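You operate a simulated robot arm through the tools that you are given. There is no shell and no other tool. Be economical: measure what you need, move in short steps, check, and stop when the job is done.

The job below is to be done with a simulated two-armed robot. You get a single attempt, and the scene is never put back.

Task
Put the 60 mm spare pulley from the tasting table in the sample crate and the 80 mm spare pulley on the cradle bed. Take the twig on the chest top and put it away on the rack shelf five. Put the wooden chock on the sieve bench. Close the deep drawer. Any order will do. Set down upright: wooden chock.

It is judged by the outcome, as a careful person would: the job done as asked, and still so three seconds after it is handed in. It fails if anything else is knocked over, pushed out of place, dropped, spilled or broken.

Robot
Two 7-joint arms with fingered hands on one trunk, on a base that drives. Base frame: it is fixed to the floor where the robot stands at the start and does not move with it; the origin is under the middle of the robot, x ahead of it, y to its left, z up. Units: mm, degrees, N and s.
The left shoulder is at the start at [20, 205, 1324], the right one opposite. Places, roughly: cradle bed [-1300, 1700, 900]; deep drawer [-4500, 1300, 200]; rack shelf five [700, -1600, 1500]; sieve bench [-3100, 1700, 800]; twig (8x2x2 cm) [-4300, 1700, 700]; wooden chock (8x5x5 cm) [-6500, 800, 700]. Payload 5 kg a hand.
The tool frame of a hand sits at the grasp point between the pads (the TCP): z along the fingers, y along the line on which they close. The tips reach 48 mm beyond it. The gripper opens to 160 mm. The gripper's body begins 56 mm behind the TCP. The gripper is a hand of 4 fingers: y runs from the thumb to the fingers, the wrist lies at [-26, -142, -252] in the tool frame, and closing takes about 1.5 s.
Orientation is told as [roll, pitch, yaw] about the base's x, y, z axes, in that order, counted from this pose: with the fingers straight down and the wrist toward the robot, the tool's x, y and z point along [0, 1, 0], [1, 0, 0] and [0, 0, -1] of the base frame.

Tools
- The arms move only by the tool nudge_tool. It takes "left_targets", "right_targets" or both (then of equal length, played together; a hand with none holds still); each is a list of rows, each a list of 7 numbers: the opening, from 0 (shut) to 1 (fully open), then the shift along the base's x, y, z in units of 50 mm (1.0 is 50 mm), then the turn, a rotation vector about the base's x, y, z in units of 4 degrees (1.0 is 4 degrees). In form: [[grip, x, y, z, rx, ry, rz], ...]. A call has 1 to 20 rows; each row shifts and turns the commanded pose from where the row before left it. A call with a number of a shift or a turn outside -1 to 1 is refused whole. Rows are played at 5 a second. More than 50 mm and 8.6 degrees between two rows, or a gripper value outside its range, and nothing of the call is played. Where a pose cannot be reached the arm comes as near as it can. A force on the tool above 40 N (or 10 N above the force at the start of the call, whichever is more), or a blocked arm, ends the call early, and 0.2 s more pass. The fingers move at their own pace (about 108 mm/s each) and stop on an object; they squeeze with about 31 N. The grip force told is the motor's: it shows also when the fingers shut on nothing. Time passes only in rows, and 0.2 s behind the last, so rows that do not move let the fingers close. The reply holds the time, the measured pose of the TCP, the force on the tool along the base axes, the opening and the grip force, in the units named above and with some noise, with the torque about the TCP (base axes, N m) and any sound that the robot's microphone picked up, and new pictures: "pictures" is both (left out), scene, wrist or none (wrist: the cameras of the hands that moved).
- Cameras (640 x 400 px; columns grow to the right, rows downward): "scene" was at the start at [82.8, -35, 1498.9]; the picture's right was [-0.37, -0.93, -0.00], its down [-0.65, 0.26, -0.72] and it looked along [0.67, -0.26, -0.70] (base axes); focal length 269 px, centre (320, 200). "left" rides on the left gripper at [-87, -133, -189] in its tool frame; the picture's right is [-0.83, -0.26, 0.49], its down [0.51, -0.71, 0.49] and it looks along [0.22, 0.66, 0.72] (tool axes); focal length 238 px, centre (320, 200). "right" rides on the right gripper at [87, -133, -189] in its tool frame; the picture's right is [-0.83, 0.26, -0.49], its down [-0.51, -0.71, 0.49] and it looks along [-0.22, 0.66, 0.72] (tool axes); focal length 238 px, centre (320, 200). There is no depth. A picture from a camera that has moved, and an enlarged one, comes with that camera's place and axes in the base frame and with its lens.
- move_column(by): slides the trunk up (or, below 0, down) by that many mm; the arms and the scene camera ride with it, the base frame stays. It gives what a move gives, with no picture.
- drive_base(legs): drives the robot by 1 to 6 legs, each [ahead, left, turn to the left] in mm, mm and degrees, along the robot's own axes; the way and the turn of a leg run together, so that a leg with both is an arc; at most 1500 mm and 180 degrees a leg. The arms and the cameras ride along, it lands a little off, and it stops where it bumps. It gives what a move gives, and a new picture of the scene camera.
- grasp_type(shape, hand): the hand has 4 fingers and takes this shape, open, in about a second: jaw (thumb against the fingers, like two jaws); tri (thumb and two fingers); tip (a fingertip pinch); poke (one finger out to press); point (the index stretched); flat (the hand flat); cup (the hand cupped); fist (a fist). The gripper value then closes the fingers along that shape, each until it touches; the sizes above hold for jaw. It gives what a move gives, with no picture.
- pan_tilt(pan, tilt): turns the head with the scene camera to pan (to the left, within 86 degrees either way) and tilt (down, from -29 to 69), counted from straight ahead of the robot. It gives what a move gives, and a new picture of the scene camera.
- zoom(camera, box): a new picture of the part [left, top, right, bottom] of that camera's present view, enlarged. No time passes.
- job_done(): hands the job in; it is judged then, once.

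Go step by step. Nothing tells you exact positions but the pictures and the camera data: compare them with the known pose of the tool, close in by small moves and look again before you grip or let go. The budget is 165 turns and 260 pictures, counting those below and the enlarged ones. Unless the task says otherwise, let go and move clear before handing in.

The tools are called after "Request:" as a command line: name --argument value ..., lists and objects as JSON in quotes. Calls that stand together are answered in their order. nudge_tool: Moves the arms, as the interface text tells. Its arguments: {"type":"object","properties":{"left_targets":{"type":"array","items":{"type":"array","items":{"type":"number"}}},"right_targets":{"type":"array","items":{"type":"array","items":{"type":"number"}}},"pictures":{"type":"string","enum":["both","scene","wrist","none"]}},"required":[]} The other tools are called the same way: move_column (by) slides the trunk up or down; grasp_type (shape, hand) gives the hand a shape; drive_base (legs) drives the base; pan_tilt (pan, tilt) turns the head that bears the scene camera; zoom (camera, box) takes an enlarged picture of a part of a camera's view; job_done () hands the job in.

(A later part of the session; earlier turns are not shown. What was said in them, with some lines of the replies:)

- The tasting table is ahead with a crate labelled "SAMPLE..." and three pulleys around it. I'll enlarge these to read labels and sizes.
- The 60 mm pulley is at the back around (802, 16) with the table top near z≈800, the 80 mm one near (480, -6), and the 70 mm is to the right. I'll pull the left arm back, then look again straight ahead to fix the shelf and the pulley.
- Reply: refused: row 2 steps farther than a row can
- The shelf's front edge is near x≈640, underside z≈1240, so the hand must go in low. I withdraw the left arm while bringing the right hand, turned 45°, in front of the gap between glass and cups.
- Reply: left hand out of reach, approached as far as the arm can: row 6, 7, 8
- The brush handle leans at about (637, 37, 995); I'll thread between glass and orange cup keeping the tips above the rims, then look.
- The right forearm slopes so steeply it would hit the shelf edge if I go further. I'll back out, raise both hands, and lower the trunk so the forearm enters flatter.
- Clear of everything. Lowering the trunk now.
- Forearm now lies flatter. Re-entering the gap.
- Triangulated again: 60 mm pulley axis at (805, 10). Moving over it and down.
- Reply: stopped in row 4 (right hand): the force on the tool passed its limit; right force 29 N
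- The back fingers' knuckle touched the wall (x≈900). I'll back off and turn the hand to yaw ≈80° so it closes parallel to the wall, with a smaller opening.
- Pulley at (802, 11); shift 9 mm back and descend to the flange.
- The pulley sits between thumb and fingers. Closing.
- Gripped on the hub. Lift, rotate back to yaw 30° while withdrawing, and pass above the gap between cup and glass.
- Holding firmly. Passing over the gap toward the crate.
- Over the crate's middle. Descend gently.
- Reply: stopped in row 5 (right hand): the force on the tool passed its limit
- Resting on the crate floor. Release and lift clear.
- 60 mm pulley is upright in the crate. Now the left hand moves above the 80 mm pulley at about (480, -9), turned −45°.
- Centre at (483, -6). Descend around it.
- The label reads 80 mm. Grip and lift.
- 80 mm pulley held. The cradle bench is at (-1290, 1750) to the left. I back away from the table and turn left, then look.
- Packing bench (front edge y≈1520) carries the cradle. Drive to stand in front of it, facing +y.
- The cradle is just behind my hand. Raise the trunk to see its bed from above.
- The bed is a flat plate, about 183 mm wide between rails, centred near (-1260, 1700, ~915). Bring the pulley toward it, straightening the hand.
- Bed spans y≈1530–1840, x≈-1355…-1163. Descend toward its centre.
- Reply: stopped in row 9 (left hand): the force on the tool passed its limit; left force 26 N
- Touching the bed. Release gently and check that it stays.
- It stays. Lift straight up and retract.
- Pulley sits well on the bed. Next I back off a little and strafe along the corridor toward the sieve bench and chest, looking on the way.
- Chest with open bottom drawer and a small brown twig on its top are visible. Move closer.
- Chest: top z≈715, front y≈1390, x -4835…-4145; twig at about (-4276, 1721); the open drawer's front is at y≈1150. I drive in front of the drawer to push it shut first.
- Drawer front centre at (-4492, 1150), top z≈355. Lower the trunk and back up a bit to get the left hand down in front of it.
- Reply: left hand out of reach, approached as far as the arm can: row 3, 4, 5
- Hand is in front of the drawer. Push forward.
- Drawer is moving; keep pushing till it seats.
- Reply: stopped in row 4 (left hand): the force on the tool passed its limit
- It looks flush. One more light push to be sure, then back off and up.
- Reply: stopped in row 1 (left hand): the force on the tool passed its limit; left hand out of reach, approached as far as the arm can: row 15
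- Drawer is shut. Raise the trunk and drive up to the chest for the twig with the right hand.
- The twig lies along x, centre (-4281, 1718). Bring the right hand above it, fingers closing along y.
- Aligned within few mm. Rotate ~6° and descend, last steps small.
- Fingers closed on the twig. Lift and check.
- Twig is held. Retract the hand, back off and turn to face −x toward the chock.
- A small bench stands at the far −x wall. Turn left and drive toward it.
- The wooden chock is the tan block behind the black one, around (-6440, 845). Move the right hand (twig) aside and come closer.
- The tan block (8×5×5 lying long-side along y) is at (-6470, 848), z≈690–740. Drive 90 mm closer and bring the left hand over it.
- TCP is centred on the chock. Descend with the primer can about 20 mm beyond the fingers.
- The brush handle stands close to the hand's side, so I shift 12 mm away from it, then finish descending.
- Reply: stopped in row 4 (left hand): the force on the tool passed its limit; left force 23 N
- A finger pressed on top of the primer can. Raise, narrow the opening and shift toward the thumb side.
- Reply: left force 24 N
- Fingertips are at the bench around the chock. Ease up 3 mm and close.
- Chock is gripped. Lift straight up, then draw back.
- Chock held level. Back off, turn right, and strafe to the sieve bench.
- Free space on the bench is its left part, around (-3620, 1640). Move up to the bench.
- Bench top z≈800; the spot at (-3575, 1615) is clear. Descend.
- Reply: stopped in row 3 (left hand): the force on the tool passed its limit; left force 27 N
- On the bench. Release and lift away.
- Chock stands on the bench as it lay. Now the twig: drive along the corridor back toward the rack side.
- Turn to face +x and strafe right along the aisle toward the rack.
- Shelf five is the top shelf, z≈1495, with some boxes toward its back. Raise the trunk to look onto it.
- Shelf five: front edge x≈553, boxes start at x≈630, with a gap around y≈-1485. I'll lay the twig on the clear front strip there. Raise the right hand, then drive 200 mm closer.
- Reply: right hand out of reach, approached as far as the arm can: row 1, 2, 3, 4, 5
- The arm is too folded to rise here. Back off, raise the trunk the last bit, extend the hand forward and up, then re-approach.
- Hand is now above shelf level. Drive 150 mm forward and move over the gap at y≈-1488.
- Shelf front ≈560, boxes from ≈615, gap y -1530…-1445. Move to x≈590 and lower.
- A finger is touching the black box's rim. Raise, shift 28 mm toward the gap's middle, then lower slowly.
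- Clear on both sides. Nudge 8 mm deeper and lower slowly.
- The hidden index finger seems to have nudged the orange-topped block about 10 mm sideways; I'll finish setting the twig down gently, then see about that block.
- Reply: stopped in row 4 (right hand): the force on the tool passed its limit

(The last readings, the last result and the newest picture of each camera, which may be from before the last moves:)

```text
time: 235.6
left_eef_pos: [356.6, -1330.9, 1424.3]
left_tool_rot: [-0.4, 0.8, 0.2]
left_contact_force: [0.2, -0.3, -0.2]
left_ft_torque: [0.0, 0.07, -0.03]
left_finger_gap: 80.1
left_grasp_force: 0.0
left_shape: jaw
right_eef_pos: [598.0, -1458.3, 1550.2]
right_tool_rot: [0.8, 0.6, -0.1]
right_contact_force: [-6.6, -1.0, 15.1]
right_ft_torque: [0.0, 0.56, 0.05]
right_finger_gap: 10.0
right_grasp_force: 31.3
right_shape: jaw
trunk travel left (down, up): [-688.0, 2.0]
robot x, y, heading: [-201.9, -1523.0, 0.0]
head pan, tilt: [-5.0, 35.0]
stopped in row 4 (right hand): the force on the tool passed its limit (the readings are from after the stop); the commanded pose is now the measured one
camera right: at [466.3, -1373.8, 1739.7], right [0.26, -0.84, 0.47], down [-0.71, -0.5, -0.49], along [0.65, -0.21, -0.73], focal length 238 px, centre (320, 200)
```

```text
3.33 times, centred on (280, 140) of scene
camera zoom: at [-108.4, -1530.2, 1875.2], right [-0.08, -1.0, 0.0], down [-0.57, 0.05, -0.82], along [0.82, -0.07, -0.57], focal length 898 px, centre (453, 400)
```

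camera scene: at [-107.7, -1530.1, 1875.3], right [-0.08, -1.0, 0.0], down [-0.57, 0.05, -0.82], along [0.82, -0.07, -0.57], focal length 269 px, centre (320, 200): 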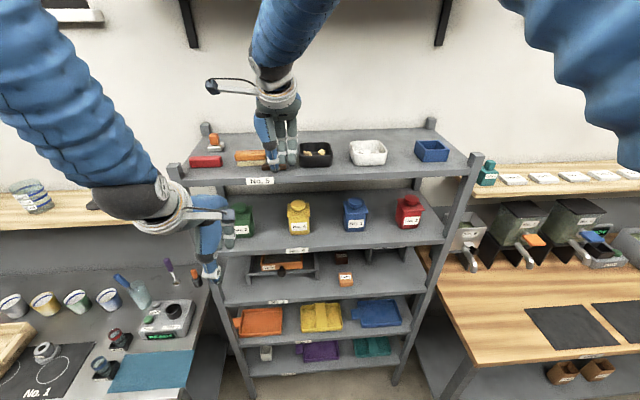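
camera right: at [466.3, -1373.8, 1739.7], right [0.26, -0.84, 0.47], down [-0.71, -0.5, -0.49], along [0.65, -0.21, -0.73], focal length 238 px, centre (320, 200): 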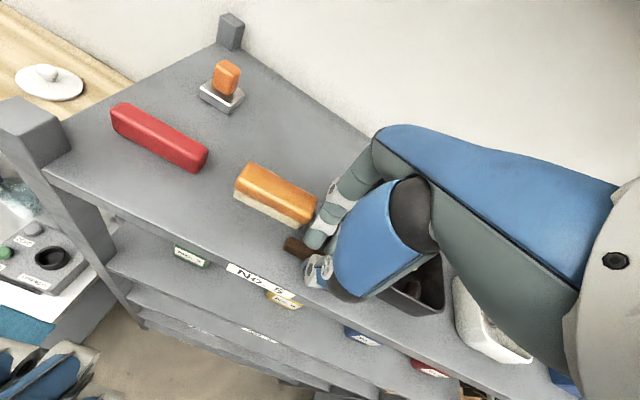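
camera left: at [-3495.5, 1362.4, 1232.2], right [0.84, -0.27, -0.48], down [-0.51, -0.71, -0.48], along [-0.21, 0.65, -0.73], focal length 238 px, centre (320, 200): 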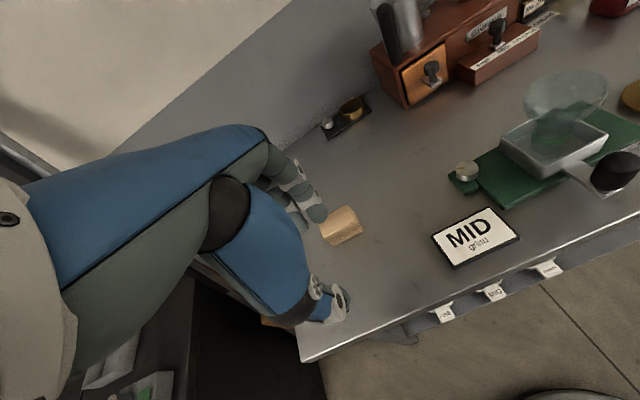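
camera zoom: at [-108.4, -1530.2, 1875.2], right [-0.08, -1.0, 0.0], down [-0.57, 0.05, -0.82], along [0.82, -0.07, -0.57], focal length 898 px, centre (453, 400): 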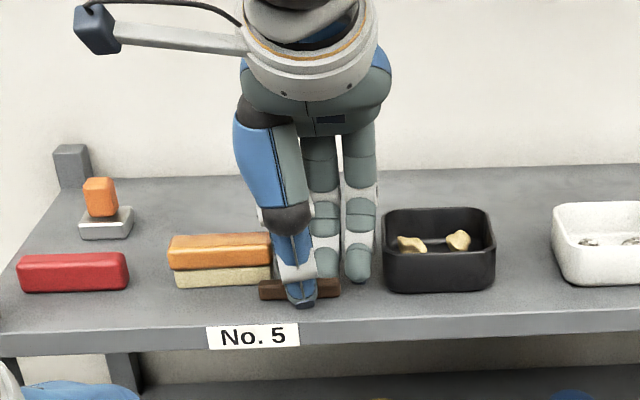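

Touching the shelf. Open a little and lift straight up.

Request:
nudge_tool --right_targets '[[0.12, 0, -0.05, 0, 0, 0, 0], [0.18, 0, 0, 0, 0, 0, 0], [0.22, 0, 0, 0, 0, 0, 0], [0.22, 0, 0, 0, 0, 0, 0], [0.22, 0, 0, 0.3, 0, 0, 0], [0.22, 0, 0, 0.6, 0, 0, 0], [0.22, 0, 0, 0.9, 0, 0, 0], [0.22, -0.3, 0, 0.8, 0, 0, 0], [0.22, -0.9, -0.2, 0, 0, 0, 0], [0.22, -0.9, -0.2, 0, 0, 0, 0]]'

Request:
zoom --camera "scene" --box '[200, 80, 360, 200]'

```text
time: 237.8
left_eef_pos: [353.4, -1331.0, 1425.5]
left_tool_rot: [-0.4, 0.6, 0.1]
left_contact_force: [-1.5, -0.1, 0.4]
left_ft_torque: [0.01, -0.17, 0.03]
left_finger_gap: 79.7
left_grasp_force: 0.1
left_shape: jaw
right_eef_pos: [487.6, -1478.6, 1678.3]
right_tool_rot: [0.7, 0.6, -0.1]
right_contact_force: [-1.9, 0.0, 0.0]
right_ft_torque: [0.03, -0.15, -0.04]
right_finger_gap: 35.3
right_grasp_force: 0.1
right_shape: jaw
trunk travel left (down, up): [-688.0, 2.0]
robot x, y, heading: [-200.1, -1522.5, 0.2]
head pan, tilt: [-5.0, 35.0]
camera scene: at [-112.1, -1530.6, 1875.6], right [-0.08, -1.0, 0.0], down [-0.57, 0.05, -0.82], along [0.82, -0.07, -0.57], focal length 269 px, centre (320, 200)
camera right: at [355.9, -1396.1, 1868.2], right [0.26, -0.84, 0.47], down [-0.71, -0.5, -0.49], along [0.65, -0.21, -0.73], focal length 238 px, centre (320, 200)
```

scene: 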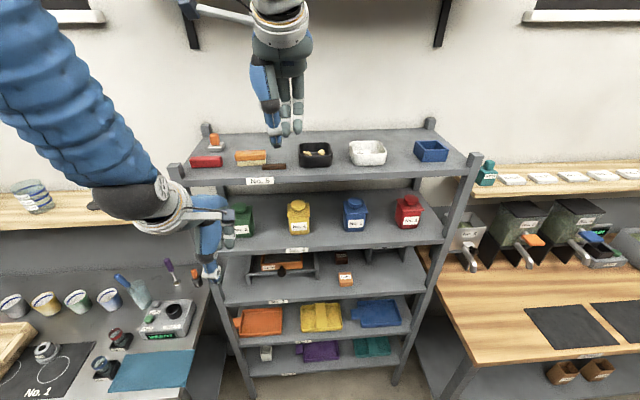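
right: 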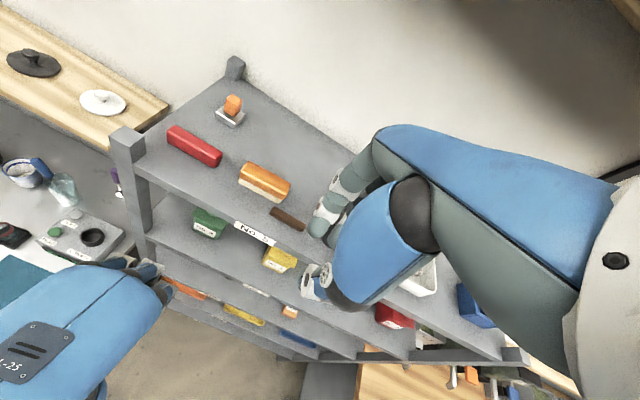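

```text
3.33 times, centred on (280, 140) of scene
camera zoom: at [-112.1, -1530.6, 1875.6], right [-0.08, -1.0, 0.0], down [-0.57, 0.05, -0.82], along [0.82, -0.07, -0.57], focal length 898 px, centre (453, 400)
```

zoom: 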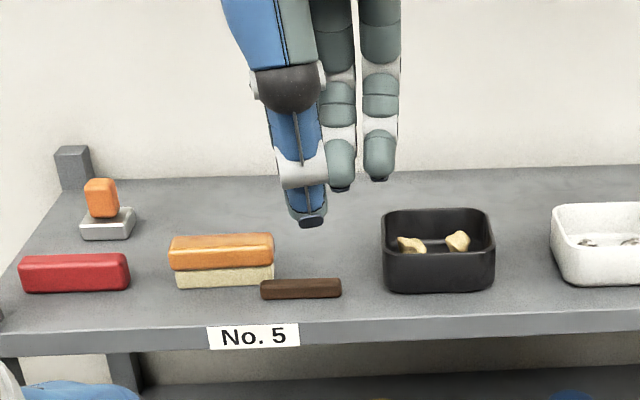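

The twig lies on shelf five. The orange-topped block sits ~12 mm off its original place; I'll grip it lightly front-to-back and slide it back. First hover over it.

Request:
nudge_tool --right_targets '[[0.5, 0.4, 0.6, -0.1, 0, 0, 0], [0.5, 0.6, 0.6, -0.1, 0, 0, 0], [0.5, 0.8, 0.5, -0.2, 0, 0, 0], [0.5, 0.9, 0.15, -0.2, 0, 0, 0], [0.5, 0, 0, -0.2, 0, 0, 0], [0.5, 0, 0, 0, 0, 0, 0]]'

Request:
zoom --camera "scene" --box '[200, 80, 360, 200]'

Request:
zoom --camera "right" --box '[220, 130, 420, 330]'

```text
time: 239.2
left_eef_pos: [356.6, -1332.6, 1425.5]
left_tool_rot: [-0.5, 0.7, 0.2]
left_contact_force: [-1.2, -0.5, 0.3]
left_ft_torque: [0.02, -0.03, 0.0]
left_finger_gap: 79.9
left_grasp_force: 0.1
left_shape: jaw
right_eef_pos: [625.9, -1388.1, 1638.1]
right_tool_rot: [0.7, 0.7, 0.0]
right_contact_force: [-0.5, -0.1, 1.0]
right_ft_torque: [-0.04, -0.02, -0.03]
right_finger_gap: 80.0
right_grasp_force: 0.0
right_shape: jaw
trunk travel left (down, up): [-688.0, 2.0]
robot x, y, heading: [-201.6, -1521.5, 0.2]
head pan, tilt: [-5.0, 35.0]
camera scene: at [-109.5, -1530.1, 1875.5], right [-0.08, -1.0, 0.0], down [-0.57, 0.05, -0.82], along [0.82, -0.07, -0.57], focal length 269 px, centre (320, 200)
camera right: at [494.9, -1303.0, 1827.5], right [0.27, -0.84, 0.47], down [-0.71, -0.5, -0.49], along [0.65, -0.21, -0.73], focal length 238 px, centre (320, 200)
```

scene: 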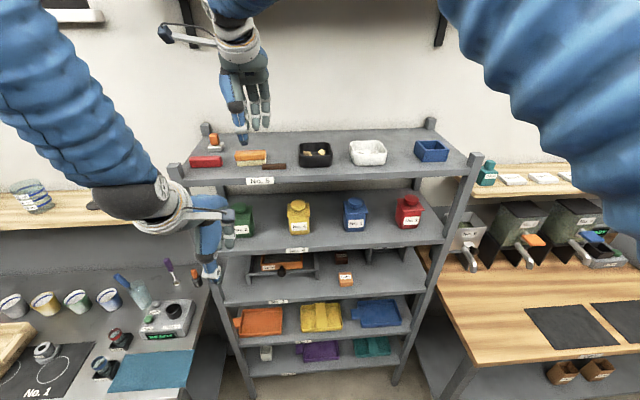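
right: 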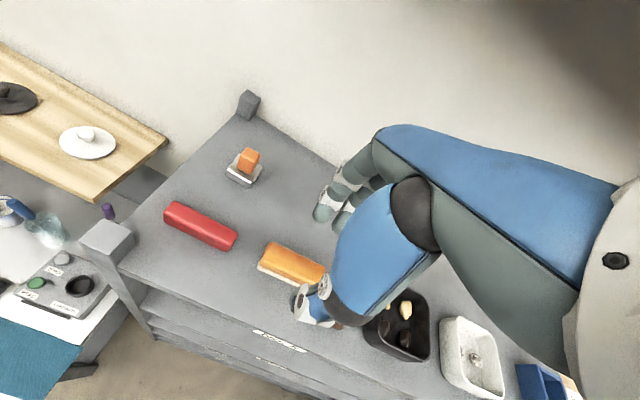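

```text
3.33 times, centred on (280, 140) of scene
camera zoom: at [-109.5, -1530.1, 1875.5], right [-0.08, -1.0, 0.0], down [-0.57, 0.05, -0.82], along [0.82, -0.07, -0.57], focal length 898 px, centre (453, 400)
```

zoom: 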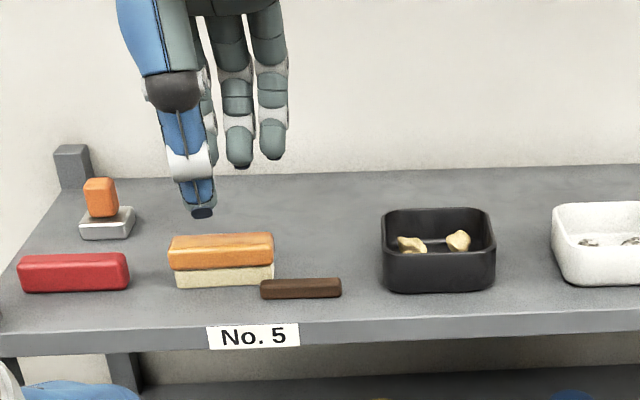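

```text
2.00 times, centred on (320, 230) of right
camera zoom: at [494.9, -1303.0, 1827.5], right [0.27, -0.84, 0.47], down [-0.71, -0.5, -0.49], along [0.65, -0.21, -0.73], focal length 477 px, centre (320, 140)
```

zoom: 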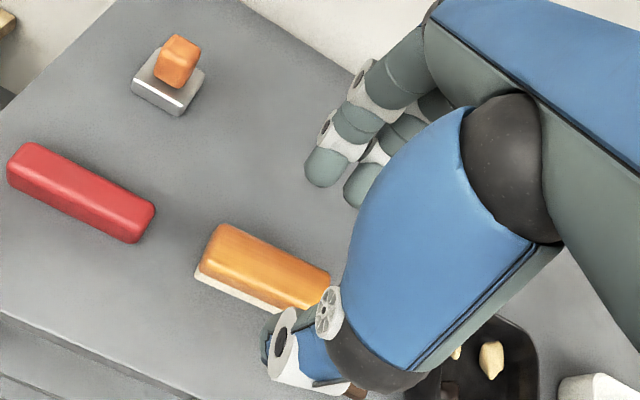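

Block centre ≈ (624, -1380). Descend around it with moderate opening.

Request:
nudge_tool --right_targets '[[0.42, -0.02, 0.2, 0, 0, 0, 0], [0.42, 0, 0, -0.5, 0, 0, 0], [0.42, 0, 0, -0.5, 0, 0, 0], [0.42, 0, 0, -0.4, 0, 0, 0], [0.42, 0, 0, 0, 0, 0, 0]]' --pictures "wrist"

Request:
zoom --camera "scene" --box '[200, 80, 360, 200]'

```text
time: 240.4
left_eef_pos: [356.1, -1331.1, 1425.6]
left_tool_rot: [-0.4, 0.8, 0.3]
left_contact_force: [0.7, 0.0, -0.1]
left_ft_torque: [-0.03, -0.02, 0.02]
left_finger_gap: 79.9
left_grasp_force: 0.0
left_shape: jaw
right_eef_pos: [626.6, -1377.6, 1568.0]
right_tool_rot: [0.8, 0.7, 0.1]
right_contact_force: [-0.3, -0.5, 0.0]
right_ft_torque: [-0.01, -0.02, 0.01]
right_finger_gap: 67.3
right_grasp_force: 0.1
right_shape: jaw
trunk travel left (down, up): [-688.0, 2.0]
robot x, y, heading: [-203.8, -1522.0, 0.4]
head pan, tilt: [-5.0, 35.0]
camera right: at [495.5, -1293.3, 1757.7], right [0.27, -0.84, 0.47], down [-0.71, -0.5, -0.49], along [0.65, -0.21, -0.73], focal length 238 px, centre (320, 200)
```

right: 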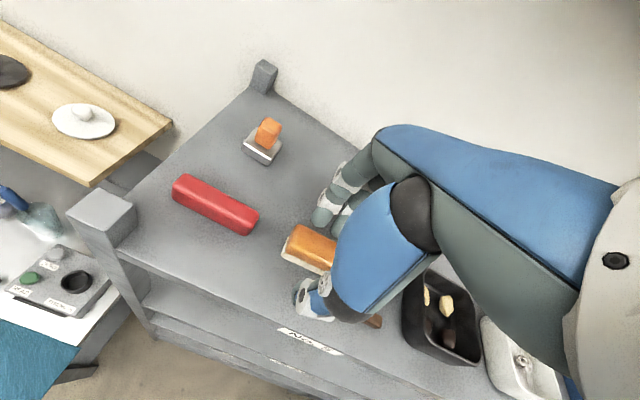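

```text
3.33 times, centred on (280, 140) of scene
camera zoom: at [-108.4, -1530.1, 1875.4], right [-0.08, -1.0, 0.0], down [-0.57, 0.05, -0.82], along [0.82, -0.07, -0.57], focal length 898 px, centre (453, 400)
```

zoom: 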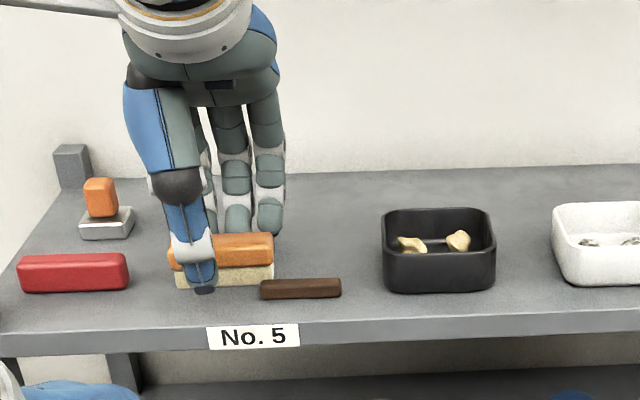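

Request:
nudge_tool --right_targets '[[0.3, 0, 0, 0, 0, 0, 0], [0.2, 0, 0, 0, 0, 0, 0], [0.1, 0, 0, 0, 0, 0, 0], [0.1, 0, 0, 0, 0, 0, 0], [0.1, 0, -0.08, 0.02, 0, 0, 0], [0.1, 0, -0.08, 0, 0, 0, 0], [0.1, 0, -0.08, 0, 0, 0, 0], [0.1, 0, 0, 0, 0, 0, 0]]' --pictures "none"

Request:
zoom --camera "scene" --box '[200, 80, 360, 200]'

```text
time: 242.2
left_eef_pos: [357.7, -1331.2, 1423.9]
left_tool_rot: [-0.4, 0.7, 0.2]
left_contact_force: [0.1, -1.0, 0.1]
left_ft_torque: [0.0, -0.02, -0.03]
left_finger_gap: 80.3
left_grasp_force: 0.1
left_shape: jaw
right_eef_pos: [626.9, -1388.5, 1567.1]
right_tool_rot: [0.7, 0.7, 0.0]
right_contact_force: [0.1, 0.2, -0.2]
right_ft_torque: [-0.01, 0.03, 0.04]
right_finger_gap: 28.3
right_grasp_force: 31.1
right_shape: jaw
trunk travel left (down, up): [-688.0, 2.0]
robot x, y, heading: [-205.6, -1520.8, 0.2]
head pan, tilt: [-5.0, 35.0]
```

```text
3.33 times, centred on (280, 140) of scene
camera zoom: at [-107.5, -1530.1, 1875.3], right [-0.08, -1.0, 0.0], down [-0.57, 0.05, -0.82], along [0.82, -0.07, -0.57], focal length 898 px, centre (453, 400)
```

zoom: 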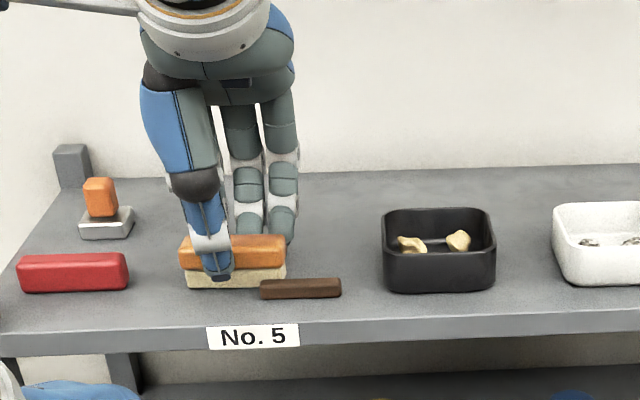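

The block is back at its original place. Release, lift clear, and withdraw.

Request:
nudge_tool --right_targets '[[0.25, 0, 0, 0, 0, 0, 0], [0.4, 0, 0, 0, 0, 0, 0], [0.4, 0, 0, 0, 0, 0, 0], [0.4, 0, 0, 0.3, 0, 0, 0], [0.4, 0, 0, 0.7, 0, 0, 0], [0.4, 0, 0, 0.9, 0, 0, 0], [0.4, -0.5, 0, 0.5, 0, 0, 0], [0.4, -0.9, 0, 0, 0, 0, 0], [0.4, -0.9, 0, 0, 0, 0, 0], [0.4, -0.9, 0, 0, 0, 0, 0]]' --pictures "none"

Request:
drive_base --legs '[[-180, 0, 0]]'

Request:
zoom --camera "scene" --box '[180, 80, 480, 220]'

```text
time: 244.4
left_eef_pos: [355.1, -1331.2, 1426.1]
left_tool_rot: [-0.4, 0.5, 0.1]
left_contact_force: [-1.3, 0.2, 0.6]
left_ft_torque: [0.0, -0.1, 0.01]
left_finger_gap: 80.0
left_grasp_force: 0.1
left_shape: jaw
right_eef_pos: [463.5, -1388.3, 1689.1]
right_tool_rot: [0.8, 0.6, 0.0]
right_contact_force: [-1.3, -0.2, 0.8]
right_ft_torque: [-0.07, -0.17, -0.01]
right_finger_gap: 63.7
right_grasp_force: 0.1
right_shape: jaw
trunk travel left (down, up): [-688.0, 2.0]
robot x, y, heading: [-201.4, -1524.2, -0.0]
head pan, tilt: [-5.0, 35.0]
```

```text
time: 245.9
left_eef_pos: [181.7, -1332.2, 1423.1]
left_tool_rot: [-0.5, 0.9, 0.2]
left_contact_force: [1.2, 1.0, -0.1]
left_ft_torque: [-0.03, 0.16, -0.01]
left_finger_gap: 79.7
left_grasp_force: 0.2
left_shape: jaw
right_eef_pos: [291.8, -1391.1, 1685.5]
right_tool_rot: [0.8, 0.9, 0.0]
right_contact_force: [1.1, 0.0, -1.0]
right_ft_torque: [-0.01, 0.18, 0.03]
right_finger_gap: 63.9
right_grasp_force: 0.3
right_shape: jaw
trunk travel left (down, up): [-688.0, 2.0]
robot x, y, heading: [-382.6, -1524.0, 0.3]
head pan, tilt: [-5.0, 35.0]
camera scene: at [-282.7, -1530.3, 1875.0], right [-0.08, -1.0, 0.0], down [-0.57, 0.05, -0.82], along [0.81, -0.07, -0.58], focal length 269 px, centre (320, 200)
```

scene: 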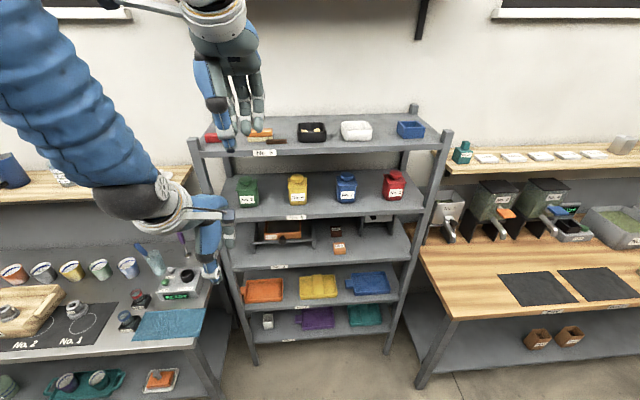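

```text
2.13 times, centred on (330, 150) of scene
camera zoom: at [-282.7, -1530.3, 1875.0], right [-0.08, -1.0, 0.0], down [-0.57, 0.05, -0.82], along [0.81, -0.07, -0.58], focal length 575 px, centre (299, 307)
```

zoom: 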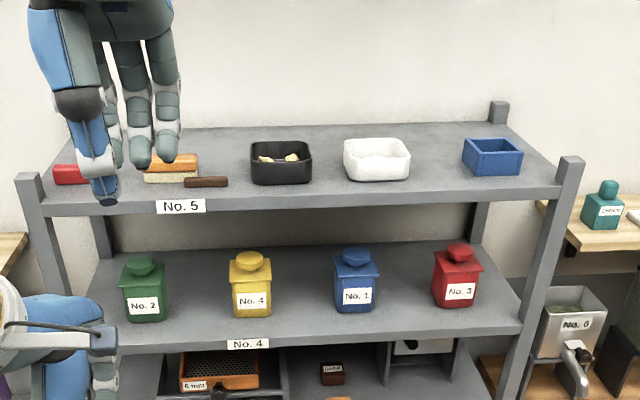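

Everything I can see is in place: the twig is on shelf five, the other items there are undisturbed, and both hands are empty and clear. I'm handing in the job.

Request:
job_done

```text
The job is handed in.
```

The job is handed in, with all five parts done:
- **60 mm pulley:** in the sample crate.
- **80 mm pulley:** on the cradle bed.
- **Twig:** on rack shelf five.
- **Wooden chock:** upright on the sieve bench.
- **Deep drawer:** closed.

While I set the twig down, a finger pushed the orange-topped block on shelf five about 12 mm; I slid it back to its original place.
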